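You operate a simulated robot arm through the tools that you are given. There is no shell and no other tool. Be economical: measure what you need, move in short steps, check, and stop when the job is done.

The job below is to be done with a simulated two-armed robot. You get a single attempt, and the scene is never put back.

Task
Take the black banded fitting on the top of the tumbler bench and put it away on the top of the green drip rack. Take the gold coil and put it on top of the fire brick on the top of the alignment table. Fetch the steel block that says "D5" from the top of the alignment table and set it on top of the carton there. Open the upper right drawer, fetch the cream cloth and set it in the inside of the upper right drawer and shut the drawer again. Take the silver cup and put it on the right end of the steel wall bench. Put the orange block on the top of the rear-end stand away on the top of the tumbler bench. The order is free.

Only the result counts: the job must be done as asked and must still hold three seconds after the hand-in. Knocking over, shifting, dropping, spilling or breaking anything else fails it. Flat cloth is picked up by pressing the open fingertips on it (5 to 10 N) and closing them slowly along it; thin cloth reads only 2 to 8 mm in the jaws.

Robot
Two 7-joint arms with two-finger grippers on one trunk, on a base that drives. Base frame: it is fixed to the floor where the robot stands at the start and does not move with it; the origin is under the middle of the robot, x ahead of it, y to its left, z up. Readings come in m, degrees, newtons and seconds.
The left shoulder is at the start at [0.06, 0.123, 0.945], the right one opposite. With the tool pointing down near the work surface each hand reaches from about 0.36 to 0.8 m from the robot's upright axis, wherever it stands, measured 20 degrees to its own side. Places, roughly: black banded fitting (7x7x5 cm) [0.5, 0, 0.9]; carton (13x10x8 cm) [-0.8, -0.6, 0.9]; cream cloth (8x5x3 cm) [-0.8, 0.3, 0.9]; fire brick (12x6x4 cm) [-0.6, -0.3, 0.9]; gold coil (4x4x2 cm) [-0.6, -0.5, 0.8]; inside of the upper right drawer [-0.3, 3.2, 0.7]; orange block (5x8x4 cm) [-6.1, 0.5, 0.9]; right end of the steel wall bench [-6.7, -2.9, 0.9]; silver cup (6x6x3 cm) [-5.7, 0.6, 0.9]; steel block [-0.5, -0.75, 0.75]; top of the green drip rack (15x31 cm) [-7.88, -0.72, 0.82]; top of the tumbler bench [0.7, 0.7, 0.8]; upper right drawer [-0.3, 3.1, 0.8]. Payload 1.47 kg a hand.
The TCP of each hand is the grasp point between the finger pads, 0.016 m short of the fingertips. In the tool frame z runs along the fingers and y along their closing line. The gripper opens to 0.087 m. The gripper's body begins 0.055 m behind the TCP.
Orientation is that of the tool frame in the base frame, as [roll, pitch, yaw] about the fixed x, y, z axes, in that order (R = Rz(yaw) Ry(pitch) Rx(roll)). With the fingers straight down and closing along the base's y, the tool's x points along the base's -x, its y along +y and its z along -z.

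Tools
- The arms move only by the tool arm_command. It takes "left_series", "right_series" or both (then of equal length, played together; a hand with none holds still); each is a list of rows, each a list of 7 numbers: the closure in counts, from 0 (fully open) to 255 (shut), then the shift along the base's x, y, z in m, then the turn, a rotation vector about the base's x, y, z in degrees. In form: [[claw, x, y, z, rx, ry, rz], ...]. A call has 1 to 8 rows; each row shifts and turns the commanded pose from where the row before left it. Rows are played at 5 a second. More than 0.05 m and 8.6 degrees between two rows, or a gripper value outside its range, and nothing of the call is played. A pose out of reach is approached as far as the arm can. The call stops where the force on the tool passes 40 N (or 10 N more than at its start, if that is more) or the arm is blocked; 0.2 s more then pass. Each finger travels about 0.153 m/s and halts on what it meets, pressing with about 28 N; the grip force reading is that of the motor and also rises with nothing between the fingers. The clock runs only during rows and for 0.2 s after the last one: add rows that do not move to give the fingers time. The reply holds the time, the measured pose of the TCP, the force on the tool along the base axes, the opening and the grip force, in the units named above and with some noise, with the torque about the TCP (base axes, N m) and any sound that the robot's microphone picked up.
- Cameras (640 x 400 px; columns grow to the right, rows downward): "scene" is now at [0.0644, -0.01, 1.4755]; the picture's right is [-0.19, -0.98, 0.00], its down [-0.92, 0.18, -0.36] and it looks along [0.36, -0.07, -0.93] (base axes); focal length 214 px, centre (320, 200). "left" rides on the left gripper at [0.073, -0.012, -0.09] in its tool frame; the picture's right is [0.16, 0.99, 0.00], its down [-0.72, 0.12, -0.68] and it looks along [-0.67, 0.11, 0.73] (tool axes); focal length 247 px, centre (320, 200). "right" rides on the right gripper at [0.073, 0.012, -0.09] in its tool frame; the picture's right is [-0.16, 0.99, 0.00], its down [-0.72, -0.12, -0.68] and it looks along [-0.67, -0.11, 0.73] (tool axes); focal length 247 px, centre (320, 200). There is no depth. A picture from a camera that has moved, and an enlarged one, comes with that camera's place and axes in the base frame and with its lens.
- get_image(camera): a new picture of that camera. No time passes.
- slide_trunk(by): slides the trunk up (or, below 0, down) by that many m; the arms and the scene camera ride with it, the base frame stays. It gives what a move gives, with no picture.
- base_move(legs): drives the robot by 1 to 6 legs, each [ahead, left, turn to the left] in m, m and degrees, along the robot's own axes; the way and the turn of a leg run together, so that a leg with both is an arc; at most 1.5 m and 180 degrees a leg. The arms and the cameras ride along, it lands a little off, and it stops where it bumps. It gives what a move gives.
- turn_head(pan, tilt): turns the head with the scene camera to pan (to the left, within 120 degrees either way) and tilt (down, from -29 to 69), counted from straight ahead of the robot. It gives what a move gives.
- close_up(camera, box): a new picture of the part [left, top, right, bottom] of that camera's present view, enlarged. No time passes.
- finish_job(): hands the job in; it is judged then, once.

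Go step by step. Nothing tells you exact positions but the pictures and the camera data: compare them with the known pose of the tool, close in by small moves and look again before you grip or let go. The budget is 207 turns and 202 pictures, counting those below and the enlarged ones. Unless the task says otherwise, let go and move clear before handing in.

The tools are called after "Call:" as a command line: name --argument value ..., lists and objects as JSON in quotes. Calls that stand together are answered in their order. arm_command: Moves the arms, as the interface text tells. Its arguments: {"type":"object","properties":{"left_series":{"type":"array"},"right_series":{"type":"array"}},"required":[]} The other tools are called the same way: slide_trunk (by) slides the trunk up or down; base_move (legs) drives the base; turn_head (pan, tilt) turns the head that bears the scene camera; get_image (camera) takes a picture; close_up (camera, box) takes an enlarged picture of a part of a camera's view; finish_job () hands the job in.

At the start:

```text
t: 0.0
left_ee_pos: [0.5235, -0.0326, 1.1061]
left_orientation: [180.0, 0.1, -180.0]
left_wrist_force: [-0.6, -0.9, 0.2]
left_torque: [-0.02, 0.03, 0.0]
left_opening: 0.0873
left_grip_force: 0.0
right_ee_pos: [0.463, -0.4792, 1.1758]
right_orientation: [180.0, 0.0, -180.0]
right_wrist_force: [0.4, -0.7, -0.3]
right_torque: [0.03, 0.01, 0.01]
right_opening: 0.087
right_grip_force: 0.1
trunk travel left (down, up): [-0.1, 0.13]
robot x, y, heading: [0.0007, -0.0003, -0.2]
head pan, tilt: [-10.9, 68.8]
```

scene: 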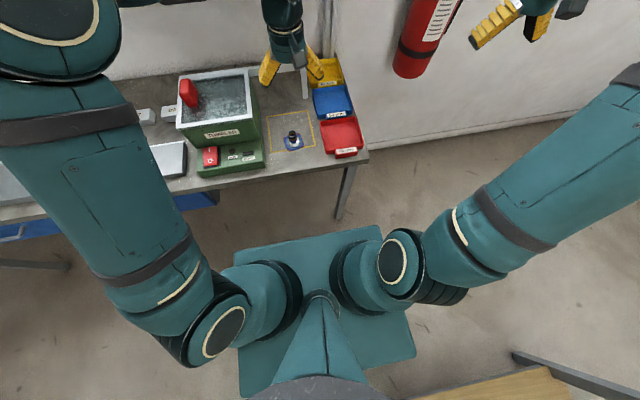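
right: 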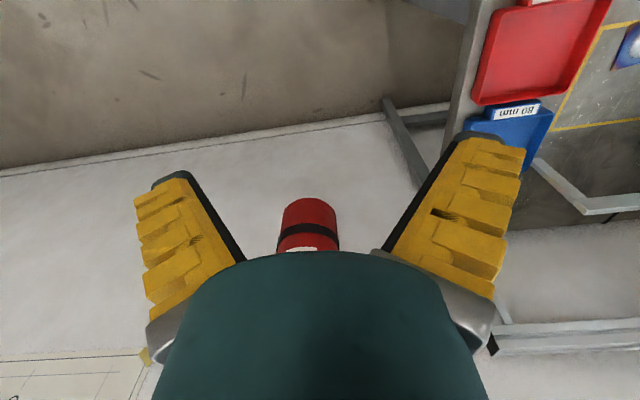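
left: 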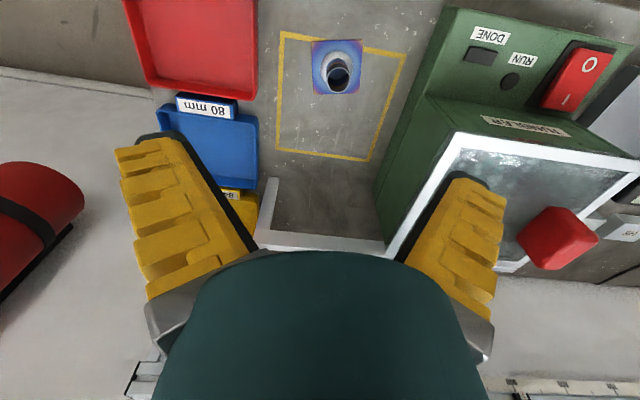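

I see the tumbler bench ahead with the fitting on it near the yellow marked square. I'll look closer and then survey the room.

Call:
close_up --camera "scene" --box '[140, 40, 380, 200]'

Call:
close_up --camera "left" --box '[240, 0, 440, 125]'

Call:
turn_head --pan 110 --tilt 25

```text
2.50 times, centred on (260, 120) of scene
camera zoom: at [0.0644, -0.01, 1.4755], right [-0.19, -0.98, 0.0], down [-0.92, 0.18, -0.36], along [0.36, -0.07, -0.93], focal length 536 px, centre (470, 400)
```

zoom: 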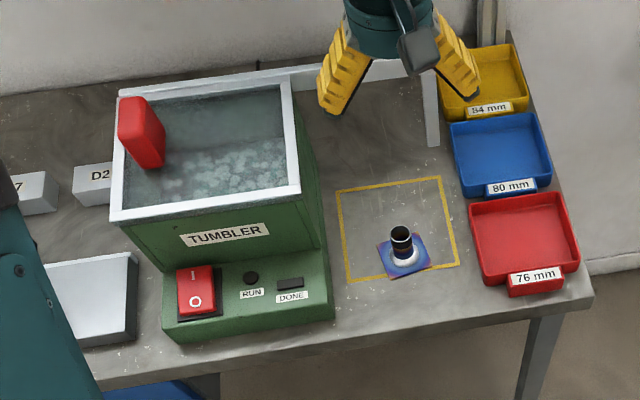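

```text
3.20 times, centred on (340, 62) of left
camera zoom: at [0.4505, -0.0432, 1.194], right [-0.16, 0.99, 0.0], down [0.72, 0.12, 0.68], along [0.67, 0.11, -0.73], focal length 790 px, centre (256, 640)
```

zoom: 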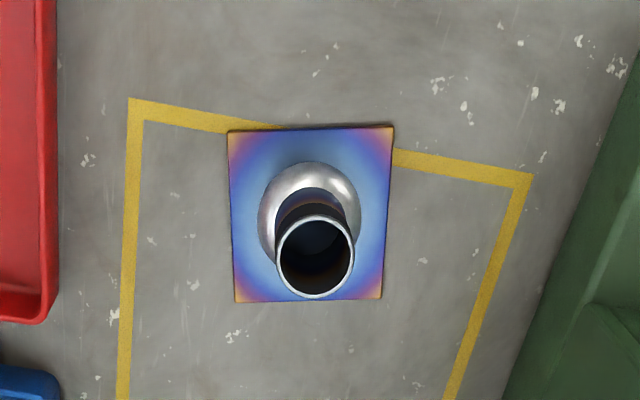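

```text
t: 2.0
left_ee_pos: [0.5234, -0.0314, 1.1055]
left_orientation: [179.9, 0.0, 180.0]
left_wrist_force: [0.4, -0.2, -0.9]
left_torque: [0.0, -0.02, 0.02]
left_opening: 0.0871
left_grip_force: 0.0
right_ee_pos: [0.4614, -0.4794, 1.1756]
right_orientation: [180.0, 0.1, -180.0]
right_wrist_force: [0.0, 0.4, 0.2]
right_torque: [0.02, -0.01, 0.04]
right_opening: 0.0869
right_grip_force: 0.1
trunk travel left (down, up): [-0.1, 0.13]
robot x, y, heading: [-0.0025, 0.0008, -0.0]
head pan, tilt: [110.0, 25.0]
```

The fitting is a square base plate with a dome and a short black-banded tube. Surveying the rest.

Call:
get_image --camera "scene"

Call:
turn_head --pan -115 --tilt 30

Call:
get_image --camera "scene"

Call:
turn_head --pan 50 --tilt 40

Call:
get_image --camera "scene"

```text
196 pictures are left
camera scene: at [-0.022, 0.0872, 1.5349], right [0.94, 0.34, 0.0], down [0.14, -0.4, -0.91], along [-0.31, 0.85, -0.42], focal length 214 px, centre (320, 200)
```

scene: 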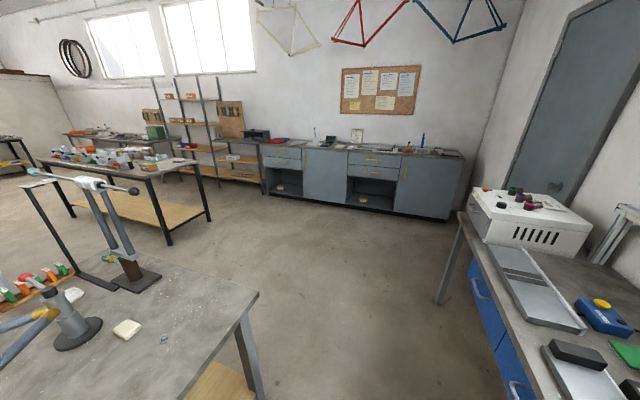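

```text
t: 5.2
left_ee_pos: [0.5226, -0.0329, 1.107]
left_orientation: [-180.0, -0.1, -180.0]
left_wrist_force: [-0.7, -0.4, -0.3]
left_torque: [0.02, -0.01, 0.0]
left_opening: 0.0871
left_grip_force: 0.0
right_ee_pos: [0.4625, -0.4795, 1.1765]
right_orientation: [-179.9, -0.1, -180.0]
right_wrist_force: [-0.1, -0.8, -0.1]
right_torque: [0.03, 0.0, 0.02]
right_opening: 0.0872
right_grip_force: 0.1
trunk travel left (down, up): [-0.1, 0.13]
robot x, y, heading: [-0.0048, -0.0005, 0.1]
head pan, tilt: [-115.0, 30.0]
```

```text
195 pictures are left
camera scene: at [-0.0287, -0.0814, 1.527], right [-0.91, 0.42, 0.0], down [0.21, 0.45, -0.87], along [-0.37, -0.79, -0.5], focal length 214 px, centre (320, 200)
```

scene: 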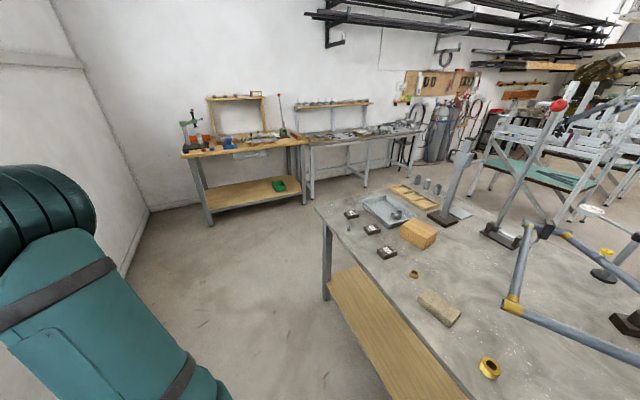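

```text
t: 7.8
left_ee_pos: [0.5234, -0.0316, 1.1046]
left_orientation: [179.9, 0.0, 179.9]
left_wrist_force: [-0.3, -1.0, 0.0]
left_torque: [-0.03, 0.01, 0.01]
left_opening: 0.0869
left_grip_force: 0.0
right_ee_pos: [0.4622, -0.4793, 1.175]
right_orientation: [-179.9, 0.0, 180.0]
right_wrist_force: [0.6, -0.6, -0.5]
right_torque: [0.01, 0.01, 0.01]
right_opening: 0.087
right_grip_force: 0.1
trunk travel left (down, up): [-0.1, 0.13]
robot x, y, heading: [-0.0017, -0.0015, 0.0]
head pan, tilt: [50.0, 40.0]
```

```text
194 pictures are left
camera scene: at [0.0642, 0.0657, 1.5116], right [0.77, -0.64, 0.0], down [-0.41, -0.49, -0.77], along [0.49, 0.59, -0.64], focal length 214 px, centre (320, 200)
```

scene: 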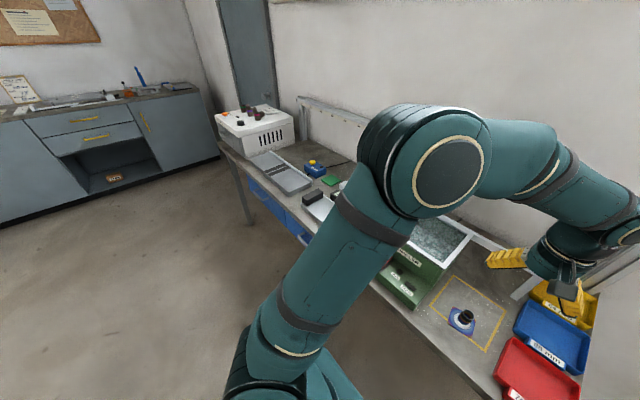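

The alignment table is behind me (near edge x≈-0.49), with coil at about (-0.66,-0.49), brick (-0.62,-0.33), three steel blocks and the carton. I'll strafe right and turn to face it.

Call:
base_move --legs '[[0, -0.5, 0], [0, 0, -90], [0, 0, -90]]'

Call:
turn_head --pan 0 --tilt 50

Call:
get_image --camera "scene"

```text
t: 20.2
left_ee_pos: [-0.5194, -0.5024, 1.1052]
left_orientation: [180.0, 0.0, 3.5]
left_wrist_force: [0.6, -0.2, 0.4]
left_torque: [-0.01, 0.02, -0.01]
left_opening: 0.0868
left_grip_force: 0.1
right_ee_pos: [-0.4856, -0.0519, 1.1753]
right_orientation: [179.9, -0.1, 3.6]
right_wrist_force: [0.5, -0.1, -0.1]
right_torque: [0.02, 0.01, -0.05]
right_opening: 0.0871
right_grip_force: 0.1
trunk travel left (down, up): [-0.1, 0.13]
robot x, y, heading: [0.0024, -0.5026, -176.5]
head pan, tilt: [50.0, 40.0]
```

```text
t: 21.4
left_ee_pos: [-0.5176, -0.5027, 1.1068]
left_orientation: [179.9, 0.1, 3.4]
left_wrist_force: [0.6, -0.5, 0.0]
left_torque: [0.0, 0.02, 0.0]
left_opening: 0.0867
left_grip_force: 0.0
right_ee_pos: [-0.4852, -0.0523, 1.1759]
right_orientation: [-180.0, 0.0, 3.5]
right_wrist_force: [-0.8, -0.6, 0.1]
right_torque: [0.01, -0.01, -0.03]
right_opening: 0.087
right_grip_force: 0.0
trunk travel left (down, up): [-0.1, 0.13]
robot x, y, heading: [0.0068, -0.5053, -176.5]
head pan, tilt: [0.0, 50.0]
```

```text
193 pictures are left
camera scene: at [-0.0814, -0.5073, 1.4975], right [-0.06, 1.0, 0.0], down [0.76, 0.05, -0.64], along [-0.64, -0.04, -0.77], focal length 214 px, centre (320, 200)
```

scene: 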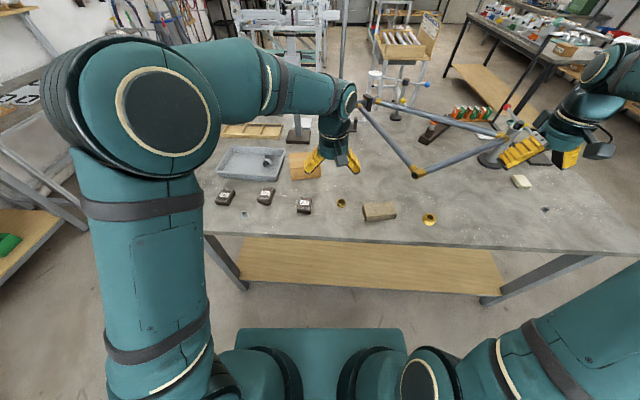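

Call:
close_up --camera "scene" --box '[200, 120, 450, 250]'

Call:
get_image --camera "left"

Call:
get_image --camera "right"

```text
2.56 times, centred on (325, 185) of scene
camera zoom: at [-0.0814, -0.5073, 1.4975], right [-0.06, 1.0, 0.0], down [0.76, 0.05, -0.64], along [-0.64, -0.04, -0.77], focal length 549 px, centre (307, 238)
```

zoom: 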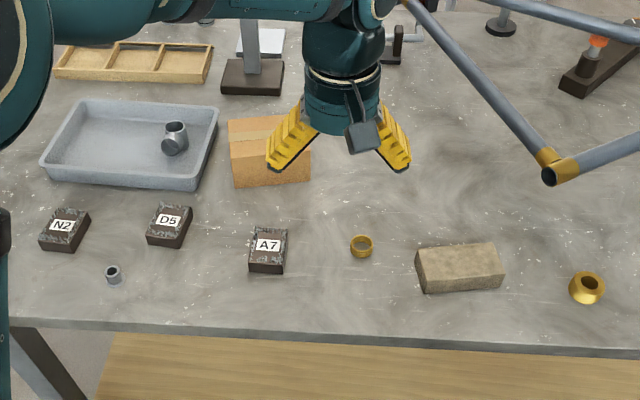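

```text
191 pictures are left
camera left: at [-0.4462, -0.4862, 1.194], right [0.22, -0.98, 0.0], down [-0.71, -0.16, 0.68], along [-0.66, -0.15, -0.73], focal length 247 px, centre (320, 200)
```

left: 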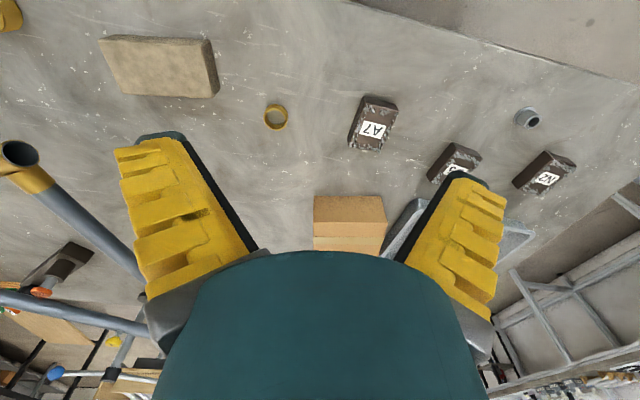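

```text
190 pictures are left
camera right: at [-0.4117, -0.0594, 1.265], right [-0.1, -1.0, 0.0], down [-0.73, 0.07, 0.68], along [-0.68, 0.07, -0.73], focal length 247 px, centre (320, 200)
```

right: 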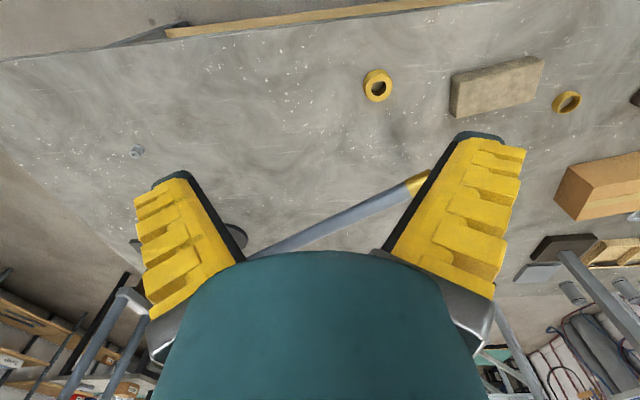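

Coil looks to be near (-0.64,-0.455), D5 is the middle of the three blocks near (-0.64,-0.76), carton near (-0.77,-0.61). I move the left hand above the coil.

Call:
arm_command --left_series '[[40, -0.024, 0.01, -0.04, 0, 0, -3.5], [80, -0.024, 0.01, -0.04, 0, 0, 0], [80, -0.024, 0.01, -0.04, 0, 0, 0], [80, -0.024, 0.01, -0.03, 0, 0, 0], [80, -0.024, 0.01, -0.02, 0, 0, 0], [80, 0, 0, 0, 0, 0, 0]]'

Call:
get_image --camera "left"

```text
t: 22.8
left_ee_pos: [-0.6403, -0.4511, 0.936]
left_orientation: [-180.0, 0.1, 0.0]
left_wrist_force: [0.4, -0.5, -0.2]
left_torque: [0.0, 0.01, 0.0]
left_opening: 0.0643
left_grip_force: 3.4
right_ee_pos: [-0.4849, -0.0518, 1.1765]
right_orientation: [179.9, 0.1, 3.5]
right_wrist_force: [-0.2, 0.1, -0.3]
right_torque: [0.01, -0.01, 0.06]
right_opening: 0.087
right_grip_force: 0.0
trunk travel left (down, up): [-0.1, 0.13]
robot x, y, heading: [0.0027, -0.5036, -176.5]
head pan, tilt: [0.0, 50.0]
```

```text
189 pictures are left
camera left: at [-0.5659, -0.4399, 1.0245], right [0.16, -0.99, 0.0], down [-0.72, -0.12, 0.68], along [-0.67, -0.11, -0.73], focal length 247 px, centre (320, 200)
```

left: 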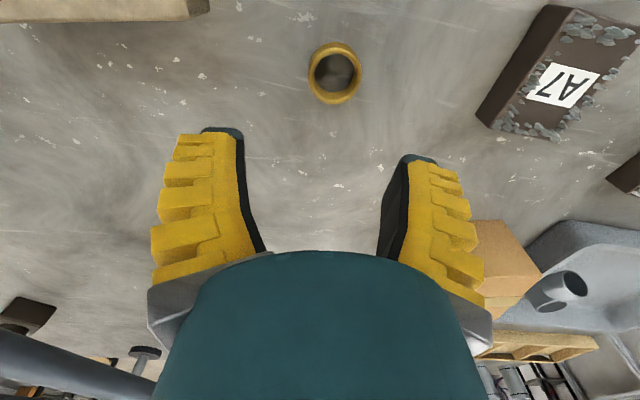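

Coil refined to (-0.621,-0.459), z≈0.82. Lowering above it.

Call:
arm_command --left_series '[[80, 0.019, -0.008, -0.03, 0, 0, 0], [80, 0, 0, -0.03, 0, 0, 0], [80, 0, 0, -0.02, 0, 0, 0], [80, 0, 0, 0, 0, 0, 0]]'

Call:
get_image --camera "left"

```text
t: 23.8
left_ee_pos: [-0.6207, -0.4604, 0.8522]
left_orientation: [180.0, 0.1, 0.1]
left_wrist_force: [0.5, -0.7, -0.2]
left_torque: [0.0, -0.03, -0.01]
left_opening: 0.0644
left_grip_force: 3.2
right_ee_pos: [-0.4856, -0.0523, 1.1768]
right_orientation: [-180.0, 0.0, 3.4]
right_wrist_force: [-0.4, -0.2, -0.6]
right_torque: [0.01, -0.01, 0.0]
right_opening: 0.0871
right_grip_force: 0.0
trunk travel left (down, up): [-0.1, 0.13]
robot x, y, heading: [0.0073, -0.5014, -176.6]
head pan, tilt: [0.0, 50.0]
```

```text
188 pictures are left
camera left: at [-0.5478, -0.4482, 0.9417], right [0.16, -0.99, 0.0], down [-0.72, -0.12, 0.68], along [-0.67, -0.11, -0.73], focal length 247 px, centre (320, 200)
```

left: 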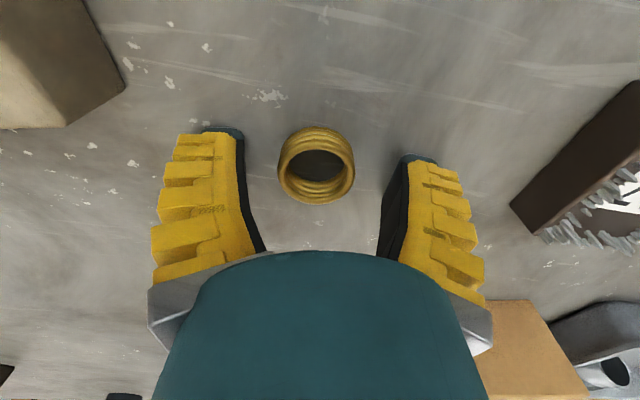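

Coil is centred between the fingers; I lower to TCP z≈0.836 and close.

Call:
arm_command --left_series '[[80, 0, 0.001, -0.016, 0, 0, 0], [80, 0, 0, 0, 0, 0, 0], [120, 0, 0, 0, 0, 0, 0], [160, 0, 0, 0, 0, 0, 0], [200, 0, 0, 0, 0, 0, 0], [200, 0, 0, 0, 0, 0, 0]]'

Call:
get_image --camera "left"

```text
t: 24.2
left_ee_pos: [-0.6221, -0.4598, 0.8553]
left_orientation: [-179.8, 0.8, -0.1]
left_wrist_force: [17.5, -10.2, 41.1]
left_torque: [-0.55, -0.61, 0.09]
left_opening: 0.0322
left_grip_force: 30.0
right_ee_pos: [-0.482, -0.0529, 1.1791]
right_orientation: [-180.0, 0.2, 3.5]
right_wrist_force: [-0.5, -0.1, 0.8]
right_torque: [-0.02, -0.04, 0.0]
right_opening: 0.0868
right_grip_force: 0.0
trunk travel left (down, up): [-0.1, 0.13]
robot x, y, heading: [0.0042, -0.5043, -176.5]
head pan, tilt: [0.0, 50.0]
stopped in row 1 (left hand): the force on the tool passed its limit at 53 N (the readings are from after the stop); the commanded pose is now the measured one
```

```text
187 pictures are left
camera left: at [-0.5479, -0.4481, 0.9436], right [0.16, -0.99, -0.01], down [-0.71, -0.12, 0.69], along [-0.68, -0.11, -0.72], focal length 247 px, centre (320, 200)
```

left: 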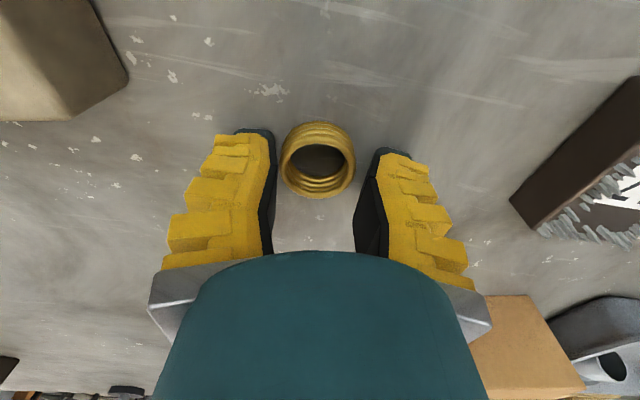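

The fingertips met the table early (table ≈0.836). I raise slightly and re-check the opening.

Call:
arm_command --left_series '[[80, 0, 0, 0.006, 0, 0, 0], [80, 0, 0, 0, 0, 0, 0]]'

Call:
get_image --camera "left"

```text
t: 24.8
left_ee_pos: [-0.6233, -0.4599, 0.8539]
left_orientation: [-180.0, 0.6, 0.0]
left_wrist_force: [0.6, 0.3, -0.4]
left_torque: [-0.01, 0.01, -0.01]
left_opening: 0.0642
left_grip_force: 3.6
right_ee_pos: [-0.4853, -0.0528, 1.175]
right_orientation: [-180.0, 0.0, 3.6]
right_wrist_force: [0.1, 0.4, 0.0]
right_torque: [0.0, 0.01, 0.0]
right_opening: 0.0869
right_grip_force: 0.1
trunk travel left (down, up): [-0.1, 0.13]
robot x, y, heading: [0.0063, -0.5027, -176.3]
head pan, tilt: [0.0, 50.0]
```

```text
186 pictures are left
camera left: at [-0.5498, -0.448, 0.9414], right [0.16, -0.99, 0.0], down [-0.72, -0.12, 0.69], along [-0.68, -0.11, -0.73], focal length 247 px, centre (320, 200)
```

left: 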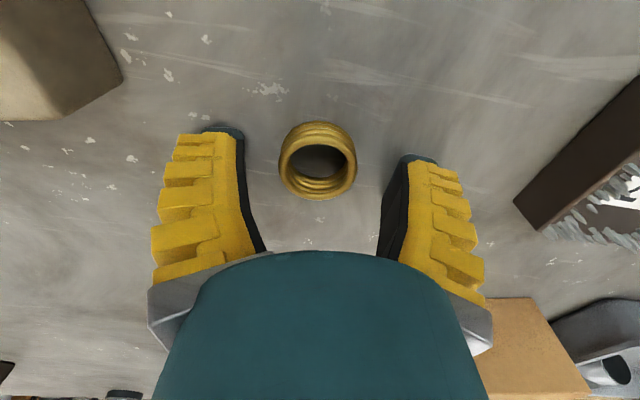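

Coil is ~1 cm toward +x of the TCP. I shift and close slowly.

Call:
arm_command --left_series '[[80, 0.009, 0.002, 0.001, 0, 0, 0], [120, 0, 0, 0, 0, 0, 0], [150, 0, 0, 0, 0, 0, 0], [180, 0, 0, 0, 0, 0, 0], [210, 0, 0, 0, 0, 0, 0], [210, 0, 0, 0, 0, 0, 0]]'

Call:
get_image --camera "left"

```text
t: 26.2
left_ee_pos: [-0.615, -0.4566, 0.8571]
left_orientation: [-179.8, 0.7, 0.0]
left_wrist_force: [0.8, -1.7, 3.2]
left_torque: [-0.04, -0.04, -0.04]
left_opening: 0.0272
left_grip_force: 27.6
right_ee_pos: [-0.4846, -0.0534, 1.1766]
right_orientation: [180.0, 0.1, 3.5]
right_wrist_force: [-0.3, -0.9, 0.2]
right_torque: [-0.01, 0.01, -0.02]
right_opening: 0.087
right_grip_force: 0.2
trunk travel left (down, up): [-0.1, 0.13]
robot x, y, heading: [0.003, -0.5023, -176.4]
head pan, tilt: [0.0, 50.0]
```

```text
185 pictures are left
camera left: at [-0.5411, -0.445, 0.9443], right [0.16, -0.99, 0.0], down [-0.72, -0.12, 0.69], along [-0.68, -0.11, -0.73], focal length 247 px, centre (320, 200)
```

left: 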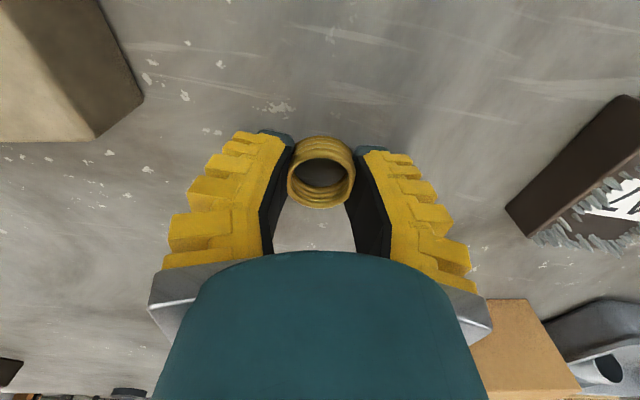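

Coil gripped. Lifting and moving over the brick at about (-0.567,-0.318).

Call:
arm_command --left_series '[[210, 0, 0, 0.02, 0, 0, 0], [210, 0, 0, 0.04, 0, 0, 0], [210, 0, 0, 0.03, 0, 0, 0], [210, 0.016, 0.046, 0, 0, 0, 0], [210, 0.016, 0.046, 0, 0, 0, 0], [210, 0.016, 0.046, 0, 0, 0, 0], [210, 0, 0, 0, 0, 0, 0]]'

Call:
get_image --camera "left"

Call:
close_up --camera "scene" --box '[300, 140, 460, 240]'

```text
t: 27.8
left_ee_pos: [-0.5693, -0.3207, 0.9464]
left_orientation: [-179.8, 0.5, 0.0]
left_wrist_force: [-0.4, -1.3, -0.1]
left_torque: [0.03, 0.01, -0.02]
left_opening: 0.0262
left_grip_force: 27.8
right_ee_pos: [-0.486, -0.0532, 1.1759]
right_orientation: [-180.0, 0.0, 3.4]
right_wrist_force: [0.0, 0.6, -0.1]
right_torque: [-0.01, -0.02, 0.0]
right_opening: 0.0871
right_grip_force: 0.0
trunk travel left (down, up): [-0.1, 0.13]
robot x, y, heading: [0.0099, -0.5032, -176.5]
head pan, tilt: [0.0, 50.0]
```

```text
184 pictures are left
camera left: at [-0.4941, -0.3084, 1.0338], right [0.16, -0.99, 0.0], down [-0.72, -0.12, 0.69], along [-0.68, -0.11, -0.73], focal length 247 px, centre (320, 200)
```

left: 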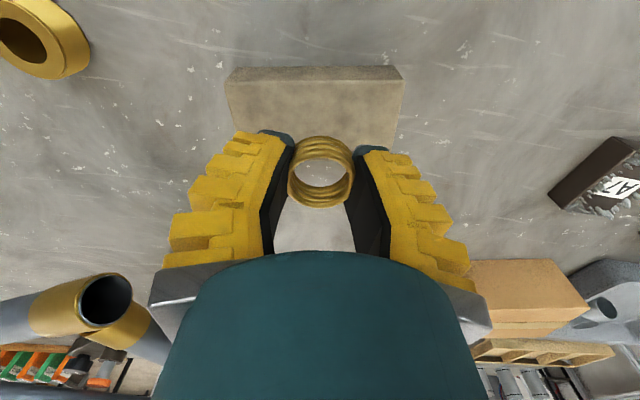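

```text
4.00 times, centred on (380, 190) of scene
camera zoom: at [-0.0817, -0.5083, 1.4974], right [-0.06, 1.0, 0.0], down [0.76, 0.05, -0.64], along [-0.64, -0.04, -0.77], focal length 858 px, centre (80, 240)
```

zoom: 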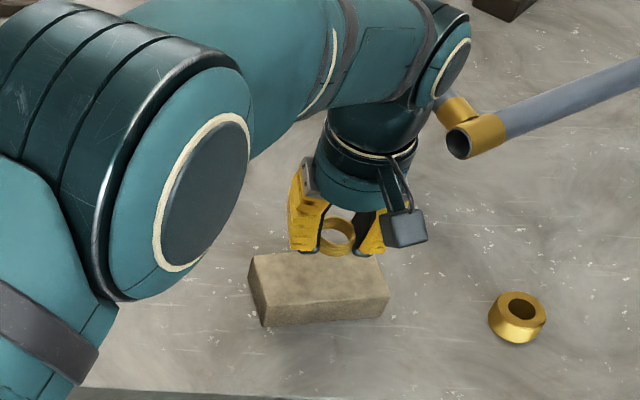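

Coil hangs centred over the brick. Lowering carefully.

Call:
arm_command --left_series '[[210, -0.002, 0.005, -0.02, 0, 0, 0], [210, 0, 0, -0.015, 0, 0, 0], [210, 0, 0, 0, 0, 0, 0]]'

Call:
get_image --camera "left"

Call:
close_up --camera "scene" --box '[350, 180, 414, 220]'

```text
t: 28.6
left_ee_pos: [-0.5701, -0.315, 0.9104]
left_orientation: [-179.9, 0.5, 0.0]
left_wrist_force: [0.2, -0.3, -0.5]
left_torque: [0.01, -0.02, 0.0]
left_opening: 0.0259
left_grip_force: 28.3
right_ee_pos: [-0.4859, -0.0515, 1.1766]
right_orientation: [179.9, 0.1, 3.4]
right_wrist_force: [-0.9, 0.0, -0.2]
right_torque: [-0.03, -0.03, 0.04]
right_opening: 0.0869
right_grip_force: 0.1
trunk travel left (down, up): [-0.1, 0.13]
robot x, y, heading: [0.0096, -0.5001, -176.6]
head pan, tilt: [0.0, 50.0]
```

```text
182 pictures are left
camera left: at [-0.4954, -0.3031, 0.9983], right [0.16, -0.99, 0.0], down [-0.72, -0.12, 0.69], along [-0.68, -0.11, -0.73], focal length 247 px, centre (320, 200)
```

left: 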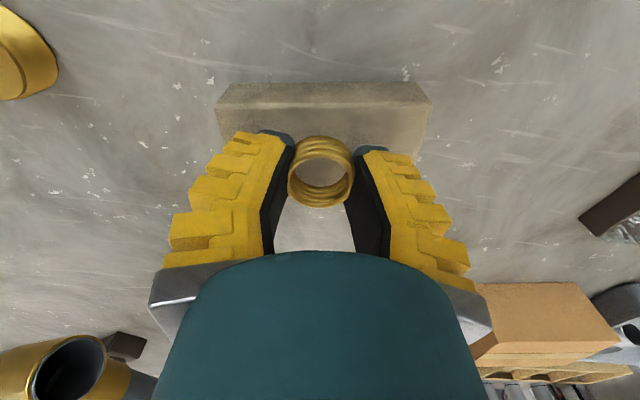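

```text
10.00 times, centred on (382, 200) of scene
camera zoom: at [-0.0815, -0.5073, 1.4975], right [-0.06, 1.0, 0.0], down [0.76, 0.05, -0.64], along [-0.64, -0.04, -0.77], focal length 2145 px, centre (-300, 200)
```

zoom: 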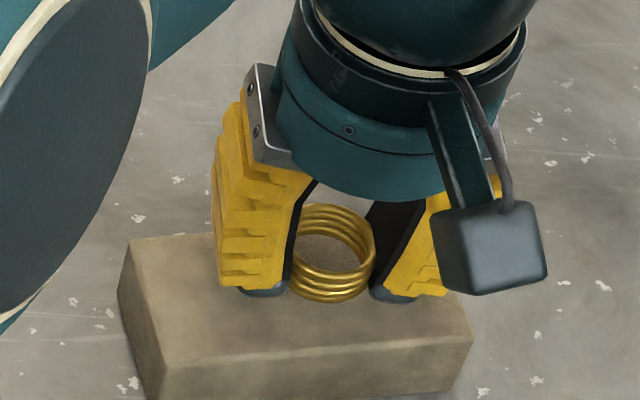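

Call:
arm_command --left_series '[[210, 0, 0, -0.008, 0, 0, 0], [210, 0, 0, -0.003, 0, 0, 0], [210, 0, 0, -0.001, 0, 0, 0], [210, 0, 0, 0, 0, 0, 0]]'

Call:
close_up --camera "scene" --box '[350, 180, 414, 220]'

```text
t: 29.6
left_ee_pos: [-0.5688, -0.3141, 0.899]
left_orientation: [-179.8, 0.6, 0.0]
left_wrist_force: [-0.6, -0.6, -0.1]
left_torque: [-0.01, 0.02, 0.01]
left_opening: 0.0257
left_grip_force: 27.8
right_ee_pos: [-0.4857, -0.052, 1.1764]
right_orientation: [179.9, 0.1, 3.5]
right_wrist_force: [0.1, 0.1, 0.1]
right_torque: [0.01, 0.02, 0.0]
right_opening: 0.0868
right_grip_force: 0.1
trunk travel left (down, up): [-0.1, 0.13]
robot x, y, heading: [0.0047, -0.5019, -176.6]
head pan, tilt: [0.0, 50.0]
```

```text
10.00 times, centred on (382, 200) of scene
camera zoom: at [-0.0814, -0.5073, 1.4975], right [-0.06, 1.0, 0.0], down [0.76, 0.05, -0.64], along [-0.64, -0.04, -0.77], focal length 2145 px, centre (-300, 200)
```

zoom: 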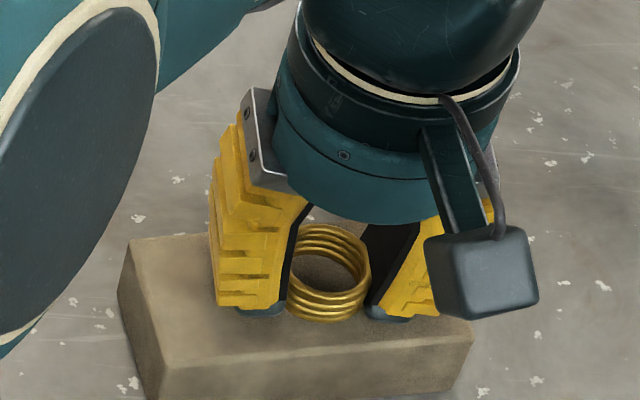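

Nearly on the brick; down by millimetres.

Call:
arm_command --left_series '[[210, 0, 0, -0.002, 0, 0, 0], [210, 0, 0, -0.001, 0, 0, 0], [210, 0, 0, 0, 0, 0, 0]]'

```text
t: 30.4
left_ee_pos: [-0.5686, -0.3133, 0.8967]
left_orientation: [-179.9, 0.5, 0.0]
left_wrist_force: [-0.5, 0.2, -1.2]
left_torque: [0.0, -0.01, 0.02]
left_opening: 0.0254
left_grip_force: 27.9
right_ee_pos: [-0.4862, -0.0522, 1.1759]
right_orientation: [179.9, 0.1, 3.5]
right_wrist_force: [-0.4, 0.8, 0.0]
right_torque: [0.03, 0.0, -0.02]
right_opening: 0.0867
right_grip_force: 0.0
trunk travel left (down, up): [-0.1, 0.13]
robot x, y, heading: [0.0073, -0.5036, -176.5]
head pan, tilt: [0.0, 50.0]
```

Call:
arm_command --left_series '[[210, 0, 0, -0.002, 0, 0, 0], [210, 0, 0, 0, 0, 0, 0]]'

Call:
get_image --camera "left"

```text
t: 31.0
left_ee_pos: [-0.5672, -0.3145, 0.8942]
left_orientation: [-179.9, 0.6, -0.1]
left_wrist_force: [0.1, 0.1, -0.2]
left_torque: [0.01, 0.01, 0.02]
left_opening: 0.0251
left_grip_force: 27.7
right_ee_pos: [-0.4849, -0.0516, 1.1757]
right_orientation: [179.9, 0.0, 3.4]
right_wrist_force: [-0.2, 0.3, -0.3]
right_torque: [0.01, -0.02, 0.03]
right_opening: 0.0873
right_grip_force: 0.1
trunk travel left (down, up): [-0.1, 0.13]
robot x, y, heading: [0.0082, -0.5058, -176.5]
head pan, tilt: [0.0, 50.0]
```

```text
179 pictures are left
camera left: at [-0.4942, -0.3023, 0.9821], right [0.16, -0.99, 0.0], down [-0.72, -0.12, 0.69], along [-0.68, -0.11, -0.73], focal length 247 px, centre (320, 200)
```

left: 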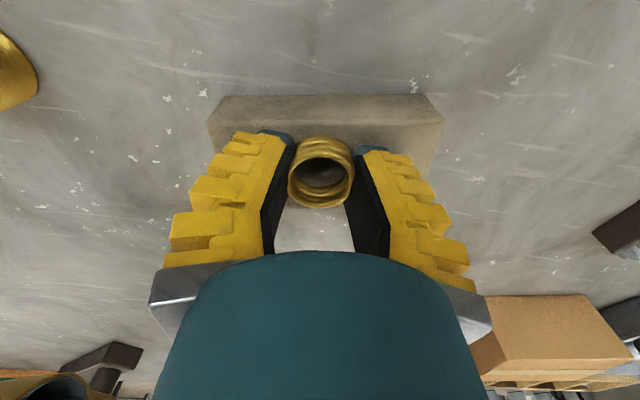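

Call:
arm_command --left_series '[[210, 0, 0, -0.002, 0, 0, 0], [210, 0, 0, -0.001, 0, 0, 0], [210, 0, 0, 0, 0, 0, 0]]'

Call:
close_up --camera "scene" --box '[350, 180, 414, 220]'

```text
t: 31.8
left_ee_pos: [-0.5692, -0.3145, 0.892]
left_orientation: [-179.8, 0.5, 0.0]
left_wrist_force: [-0.5, 0.3, 3.9]
left_torque: [0.04, -0.08, 0.02]
left_opening: 0.0248
left_grip_force: 28.1
right_ee_pos: [-0.4837, -0.052, 1.176]
right_orientation: [179.9, 0.0, 3.5]
right_wrist_force: [-0.6, 0.8, -0.1]
right_torque: [-0.02, 0.04, 0.01]
right_opening: 0.0871
right_grip_force: 0.0
trunk travel left (down, up): [-0.1, 0.13]
robot x, y, heading: [0.0035, -0.5028, -176.4]
head pan, tilt: [0.0, 50.0]
```

```text
10.00 times, centred on (382, 200) of scene
camera zoom: at [-0.0812, -0.5074, 1.4975], right [-0.06, 1.0, 0.0], down [0.76, 0.05, -0.64], along [-0.64, -0.04, -0.77], focal length 2145 px, centre (-300, 200)
```

zoom: 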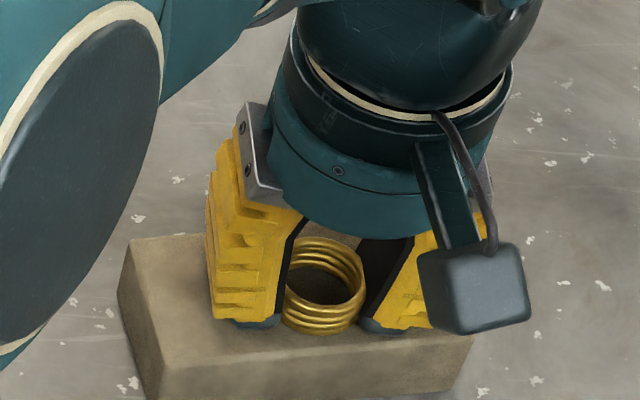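

Contact (3.9 N). Releasing gently and lifting.

Call:
arm_command --left_series '[[150, 0, 0, 0.0005, 0, 0, 0], [110, 0, 0, 0, 0, 0, 0], [80, 0, 0, 0, 0, 0, 0], [80, 0, 0, 0.02, 0, 0, 0], [80, 0, 0, 0.04, 0, 0, 0], [80, 0, 0, 0.04, 0, 0, 0], [80, 0, 0, 0, 0, 0, 0]]'

Call:
get_image --camera "left"

Call:
close_up --camera "scene" --box '[200, 140, 420, 240]'

```text
t: 33.4
left_ee_pos: [-0.5687, -0.3137, 0.9914]
left_orientation: [-179.7, 0.5, 0.0]
left_wrist_force: [0.2, 0.1, 0.3]
left_torque: [-0.01, 0.0, -0.01]
left_opening: 0.0642
left_grip_force: 3.5
right_ee_pos: [-0.4854, -0.0525, 1.1763]
right_orientation: [179.9, 0.0, 3.5]
right_wrist_force: [0.5, 0.5, 0.2]
right_torque: [-0.03, -0.02, 0.01]
right_opening: 0.0871
right_grip_force: 0.1
trunk travel left (down, up): [-0.1, 0.13]
robot x, y, heading: [0.0085, -0.502, -176.3]
head pan, tilt: [0.0, 50.0]
```

```text
177 pictures are left
camera left: at [-0.496, -0.3019, 1.0795], right [0.16, -0.99, 0.0], down [-0.72, -0.12, 0.69], along [-0.68, -0.11, -0.73], focal length 247 px, centre (320, 200)
```

left: 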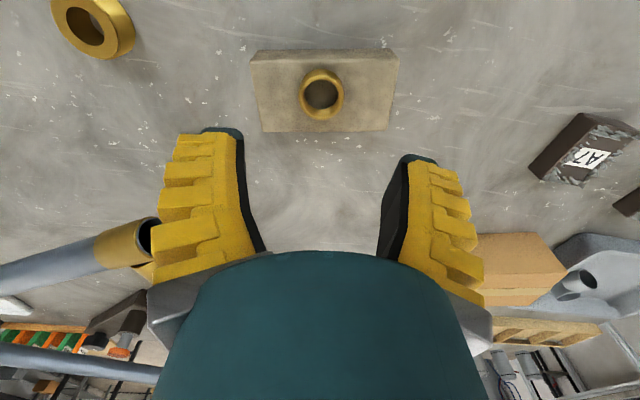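

```text
2.91 times, centred on (310, 190) of scene
camera zoom: at [-0.0817, -0.5073, 1.4974], right [-0.06, 1.0, 0.0], down [0.76, 0.05, -0.64], along [-0.64, -0.04, -0.77], focal length 624 px, centre (349, 229)
```

zoom: 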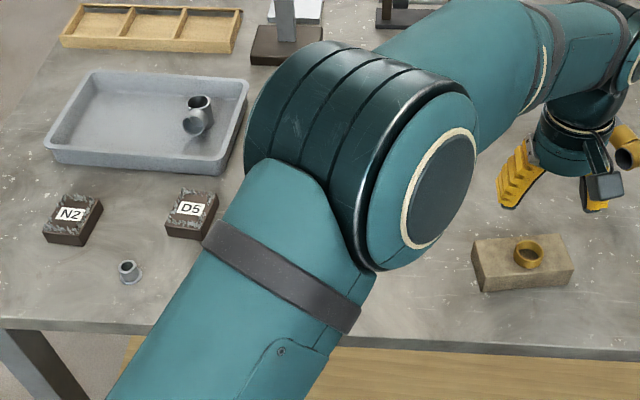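

Coil rests on the brick. Now moving the left hand above block D5 near (-0.64,-0.756).

Call:
arm_command --left_series '[[40, -0.005, -0.049, 0, 0, 0, 0], [0, -0.005, -0.049, 0, 0, 0, 0], [0, -0.005, -0.049, 0, 0, 0, 0], [0, -0.005, -0.049, 0, 0, 0, 0], [0, -0.005, -0.049, 0, 0, 0, 0], [0, -0.005, -0.049, 0, 0, 0, 0], [0, -0.005, -0.049, 0, 0, 0, 0], [0, -0.005, -0.049, 0, 0, 0, 0]]'

Call:
arm_command --left_series '[[0, -0.005, -0.049, -0.03, 0, 0, 0], [0, 0, 0, -0.02, 0, 0, 0], [0, 0, 0, 0, 0, 0, 0]]'

Call:
get_image --camera "left"

```text
t: 35.2
left_ee_pos: [-0.6075, -0.7099, 0.988]
left_orientation: [-179.8, 0.4, 0.1]
left_wrist_force: [0.2, -1.4, 0.3]
left_torque: [0.0, -0.02, -0.02]
left_opening: 0.0869
left_grip_force: 0.1
right_ee_pos: [-0.4855, -0.0535, 1.1768]
right_orientation: [-180.0, 0.0, 3.6]
right_wrist_force: [0.8, -0.7, 0.1]
right_torque: [0.02, -0.01, -0.05]
right_opening: 0.087
right_grip_force: 0.0
trunk travel left (down, up): [-0.1, 0.13]
robot x, y, heading: [0.0064, -0.5074, -176.4]
head pan, tilt: [0.0, 50.0]
```

```text
refused: row 1 steps farther than a row can; nothing moved
```

```text
175 pictures are left
camera left: at [-0.534, -0.6978, 1.0754], right [0.16, -0.99, 0.0], down [-0.72, -0.12, 0.69], along [-0.68, -0.1, -0.73], focal length 247 px, centre (320, 200)
```

left: 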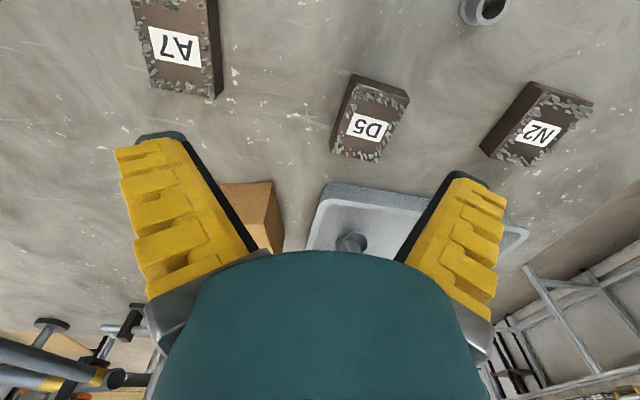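

D5 lies with its long axis along x, near (-0.630,-0.758). Lowering above it.

Call:
arm_command --left_series '[[0, -0.011, -0.024, -0.03, 0, 0, 0], [0, -0.011, -0.024, -0.03, 0, 0, 0], [0, 0, 0, -0.03, 0, 0, 0], [0, 0, 0, 0, 0, 0, 0]]'

Call:
get_image --camera "left"

```text
t: 36.2
left_ee_pos: [-0.6301, -0.7556, 0.9007]
left_orientation: [-179.9, 0.5, 0.1]
left_wrist_force: [0.4, 0.0, 0.8]
left_torque: [-0.01, -0.01, -0.01]
left_opening: 0.087
left_grip_force: 0.0
right_ee_pos: [-0.4846, -0.0522, 1.1755]
right_orientation: [180.0, 0.1, 3.5]
right_wrist_force: [0.4, 0.7, -0.9]
right_torque: [-0.02, 0.04, 0.01]
right_opening: 0.0867
right_grip_force: 0.1
trunk travel left (down, up): [-0.1, 0.13]
robot x, y, heading: [0.0057, -0.5065, -176.4]
head pan, tilt: [0.0, 50.0]
```

```text
174 pictures are left
camera left: at [-0.5557, -0.7442, 0.989], right [0.16, -0.99, 0.0], down [-0.72, -0.12, 0.69], along [-0.68, -0.11, -0.73], focal length 247 px, centre (320, 200)
```

left: 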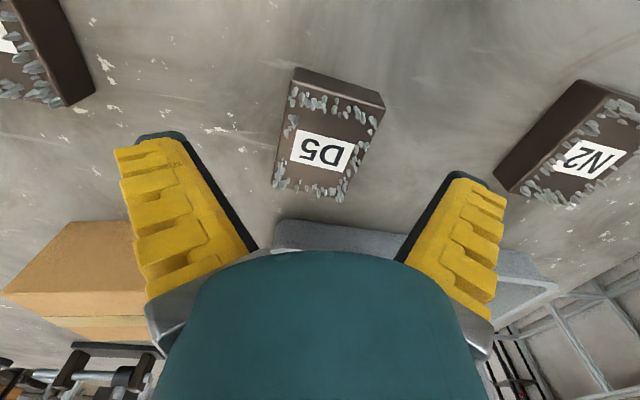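

D5 centred; slight rotation of -5° and down to grip.

Call:
arm_command --left_series '[[0, -0.001, -0.001, -0.015, 0, 0, -5], [0, 0, 0, -0.015, 0, 0, 0], [0, 0, 0, -0.01, 0, 0, 0], [0, 0, 0, 0, 0, 0, 0]]'

Call:
get_image --camera "left"

```text
t: 37.2
left_ee_pos: [-0.631, -0.7545, 0.8618]
left_orientation: [-179.9, 0.6, -5.0]
left_wrist_force: [0.4, 0.9, 0.1]
left_torque: [0.0, 0.01, 0.0]
left_opening: 0.0869
left_grip_force: 0.0
right_ee_pos: [-0.485, -0.0527, 1.1756]
right_orientation: [180.0, 0.0, 3.5]
right_wrist_force: [0.4, -0.1, -1.0]
right_torque: [-0.03, 0.0, -0.02]
right_opening: 0.087
right_grip_force: 0.1
trunk travel left (down, up): [-0.1, 0.13]
robot x, y, heading: [0.0068, -0.5049, -176.3]
head pan, tilt: [0.0, 50.0]
```

```text
173 pictures are left
camera left: at [-0.5567, -0.7501, 0.95], right [0.07, -1.0, 0.0], down [-0.72, -0.05, 0.69], along [-0.69, -0.05, -0.73], focal length 247 px, centre (320, 200)
```

left: 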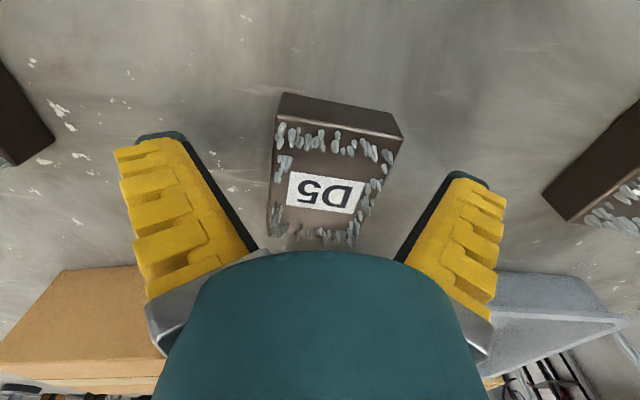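

Call:
arm_command --left_series '[[30, 0, 0, -0.002, 0, 0, 0], [70, 0, 0, 0, 0, 0, 0], [110, 0, 0, 0, 0, 0, 0], [150, 0, 0, 0, 0, 0, 0], [180, 0, 0, 0, 0, 0, 0], [180, 0, 0, 0, 0, 0, 0]]'

```text
t: 38.6
left_ee_pos: [-0.6308, -0.7562, 0.86]
left_orientation: [-179.9, 0.4, -5.0]
left_wrist_force: [0.2, -1.5, -0.2]
left_torque: [-0.2, -0.04, 0.0]
left_opening: 0.05
left_grip_force: 28.3
right_ee_pos: [-0.4859, -0.0533, 1.1751]
right_orientation: [-180.0, 0.0, 3.5]
right_wrist_force: [-0.4, 0.5, -0.4]
right_torque: [0.0, -0.02, 0.01]
right_opening: 0.087
right_grip_force: 0.0
trunk travel left (down, up): [-0.1, 0.13]
robot x, y, heading: [0.0041, -0.5037, -176.4]
head pan, tilt: [0.0, 50.0]
```

Call:
arm_command --left_series '[[180, 0, 0, 0.02, 0, 0, 0], [180, 0, 0, 0.04, 0, 0, 0], [180, 0, 0, 0.04, 0, 0, 0], [180, 0, 0, 0.04, 0, 0, 0], [180, -0.03, 0.035, 0, 0, 0, 0], [180, -0.03, 0.035, 0, 0, 0, 0], [180, -0.025, 0.035, 0, 0, 0, 0], [180, 0, 0.035, 0, 0, 0, 0]]'

Call:
get_image --camera "left"

Call:
get_image --camera "scene"

```text
t: 40.4
left_ee_pos: [-0.7172, -0.6127, 0.9998]
left_orientation: [-179.9, 0.3, -5.0]
left_wrist_force: [0.2, -0.3, -6.6]
left_torque: [0.01, -0.01, -0.03]
left_opening: 0.0501
left_grip_force: 27.9
right_ee_pos: [-0.4834, -0.0518, 1.1767]
right_orientation: [180.0, 0.0, 3.4]
right_wrist_force: [0.2, -0.3, 0.5]
right_torque: [-0.02, 0.01, 0.0]
right_opening: 0.0871
right_grip_force: 0.1
trunk travel left (down, up): [-0.1, 0.13]
robot x, y, heading: [0.0034, -0.5018, -176.0]
head pan, tilt: [0.0, 50.0]
```

```text
172 pictures are left
camera left: at [-0.642, -0.6077, 1.0875], right [0.07, -1.0, 0.0], down [-0.73, -0.05, 0.69], along [-0.68, -0.05, -0.73], focal length 247 px, centre (320, 200)
```

left: 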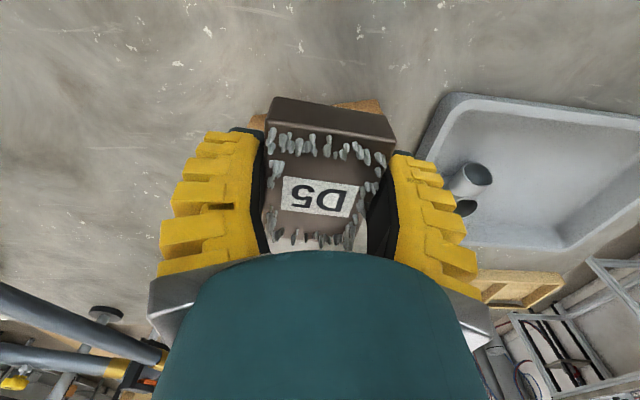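

```text
171 pictures are left
camera scene: at [-0.0812, -0.5064, 1.4975], right [-0.06, 1.0, 0.0], down [0.76, 0.05, -0.64], along [-0.64, -0.04, -0.77], focal length 214 px, centre (320, 200)
```

scene: 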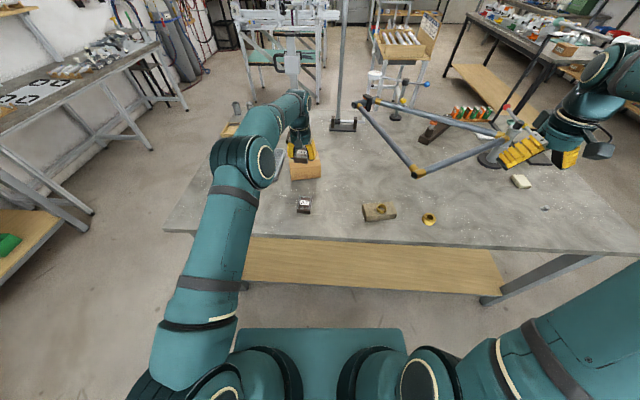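

Call:
close_up --camera "scene" --box '[264, 130, 344, 190]'

```text
6.67 times, centred on (304, 160) of scene
camera zoom: at [-0.0812, -0.5064, 1.4975], right [-0.06, 1.0, 0.0], down [0.76, 0.05, -0.64], along [-0.64, -0.04, -0.77], focal length 1430 px, centre (427, 467)
```

zoom: 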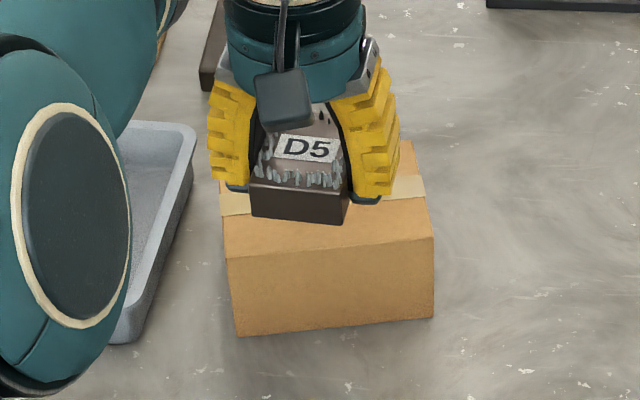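

Carton top appears centred near (-0.79,-0.618), z≈0.91. Moving over and approaching.

Call:
arm_command --left_series '[[180, -0.03, -0.002, 0, 0, 0, 0], [180, -0.03, -0.002, -0.01, 0, 0, 0], [180, 0, 0, -0.03, 0, 0, 0], [180, 0, 0, -0.01, 0, 0, 0], [180, 0, 0, 0, 0, 0, 0]]'

Call:
get_image --camera "left"

Call:
close_up --camera "scene" --box '[264, 130, 344, 190]'

```text
t: 41.6
left_ee_pos: [-0.7423, -0.6227, 0.9511]
left_orientation: [-179.9, 0.4, -5.0]
left_wrist_force: [0.9, 0.6, -6.7]
left_torque: [0.04, -0.02, 0.0]
left_opening: 0.0501
left_grip_force: 28.0
left hand out of reach, approached as far as the arm can: row 1, 2
right_ee_pos: [-0.4857, -0.0514, 1.175]
right_orientation: [180.0, 0.0, 3.4]
right_wrist_force: [0.4, -0.5, -0.4]
right_torque: [0.01, -0.05, 0.0]
right_opening: 0.087
right_grip_force: 0.1
trunk travel left (down, up): [-0.1, 0.13]
robot x, y, heading: [0.0033, -0.5032, -176.1]
head pan, tilt: [0.0, 50.0]
```

```text
169 pictures are left
camera left: at [-0.668, -0.6168, 1.039], right [0.07, -1.0, 0.0], down [-0.73, -0.05, 0.69], along [-0.68, -0.05, -0.73], focal length 247 px, centre (320, 200)
```

left: 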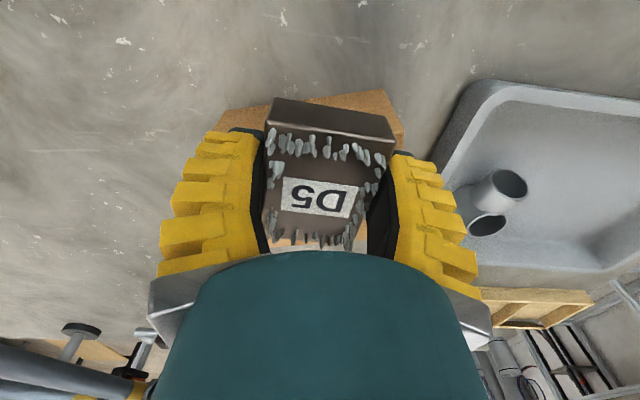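

```text
6.67 times, centred on (304, 160) of scene
camera zoom: at [-0.0825, -0.5073, 1.4974], right [-0.06, 1.0, 0.0], down [0.77, 0.05, -0.64], along [-0.64, -0.04, -0.77], focal length 1430 px, centre (427, 467)
```

zoom: 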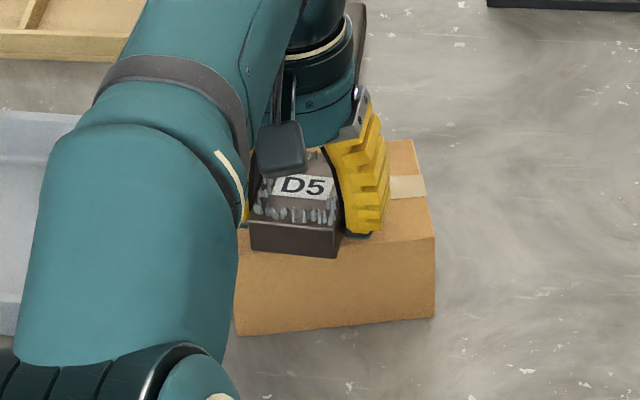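

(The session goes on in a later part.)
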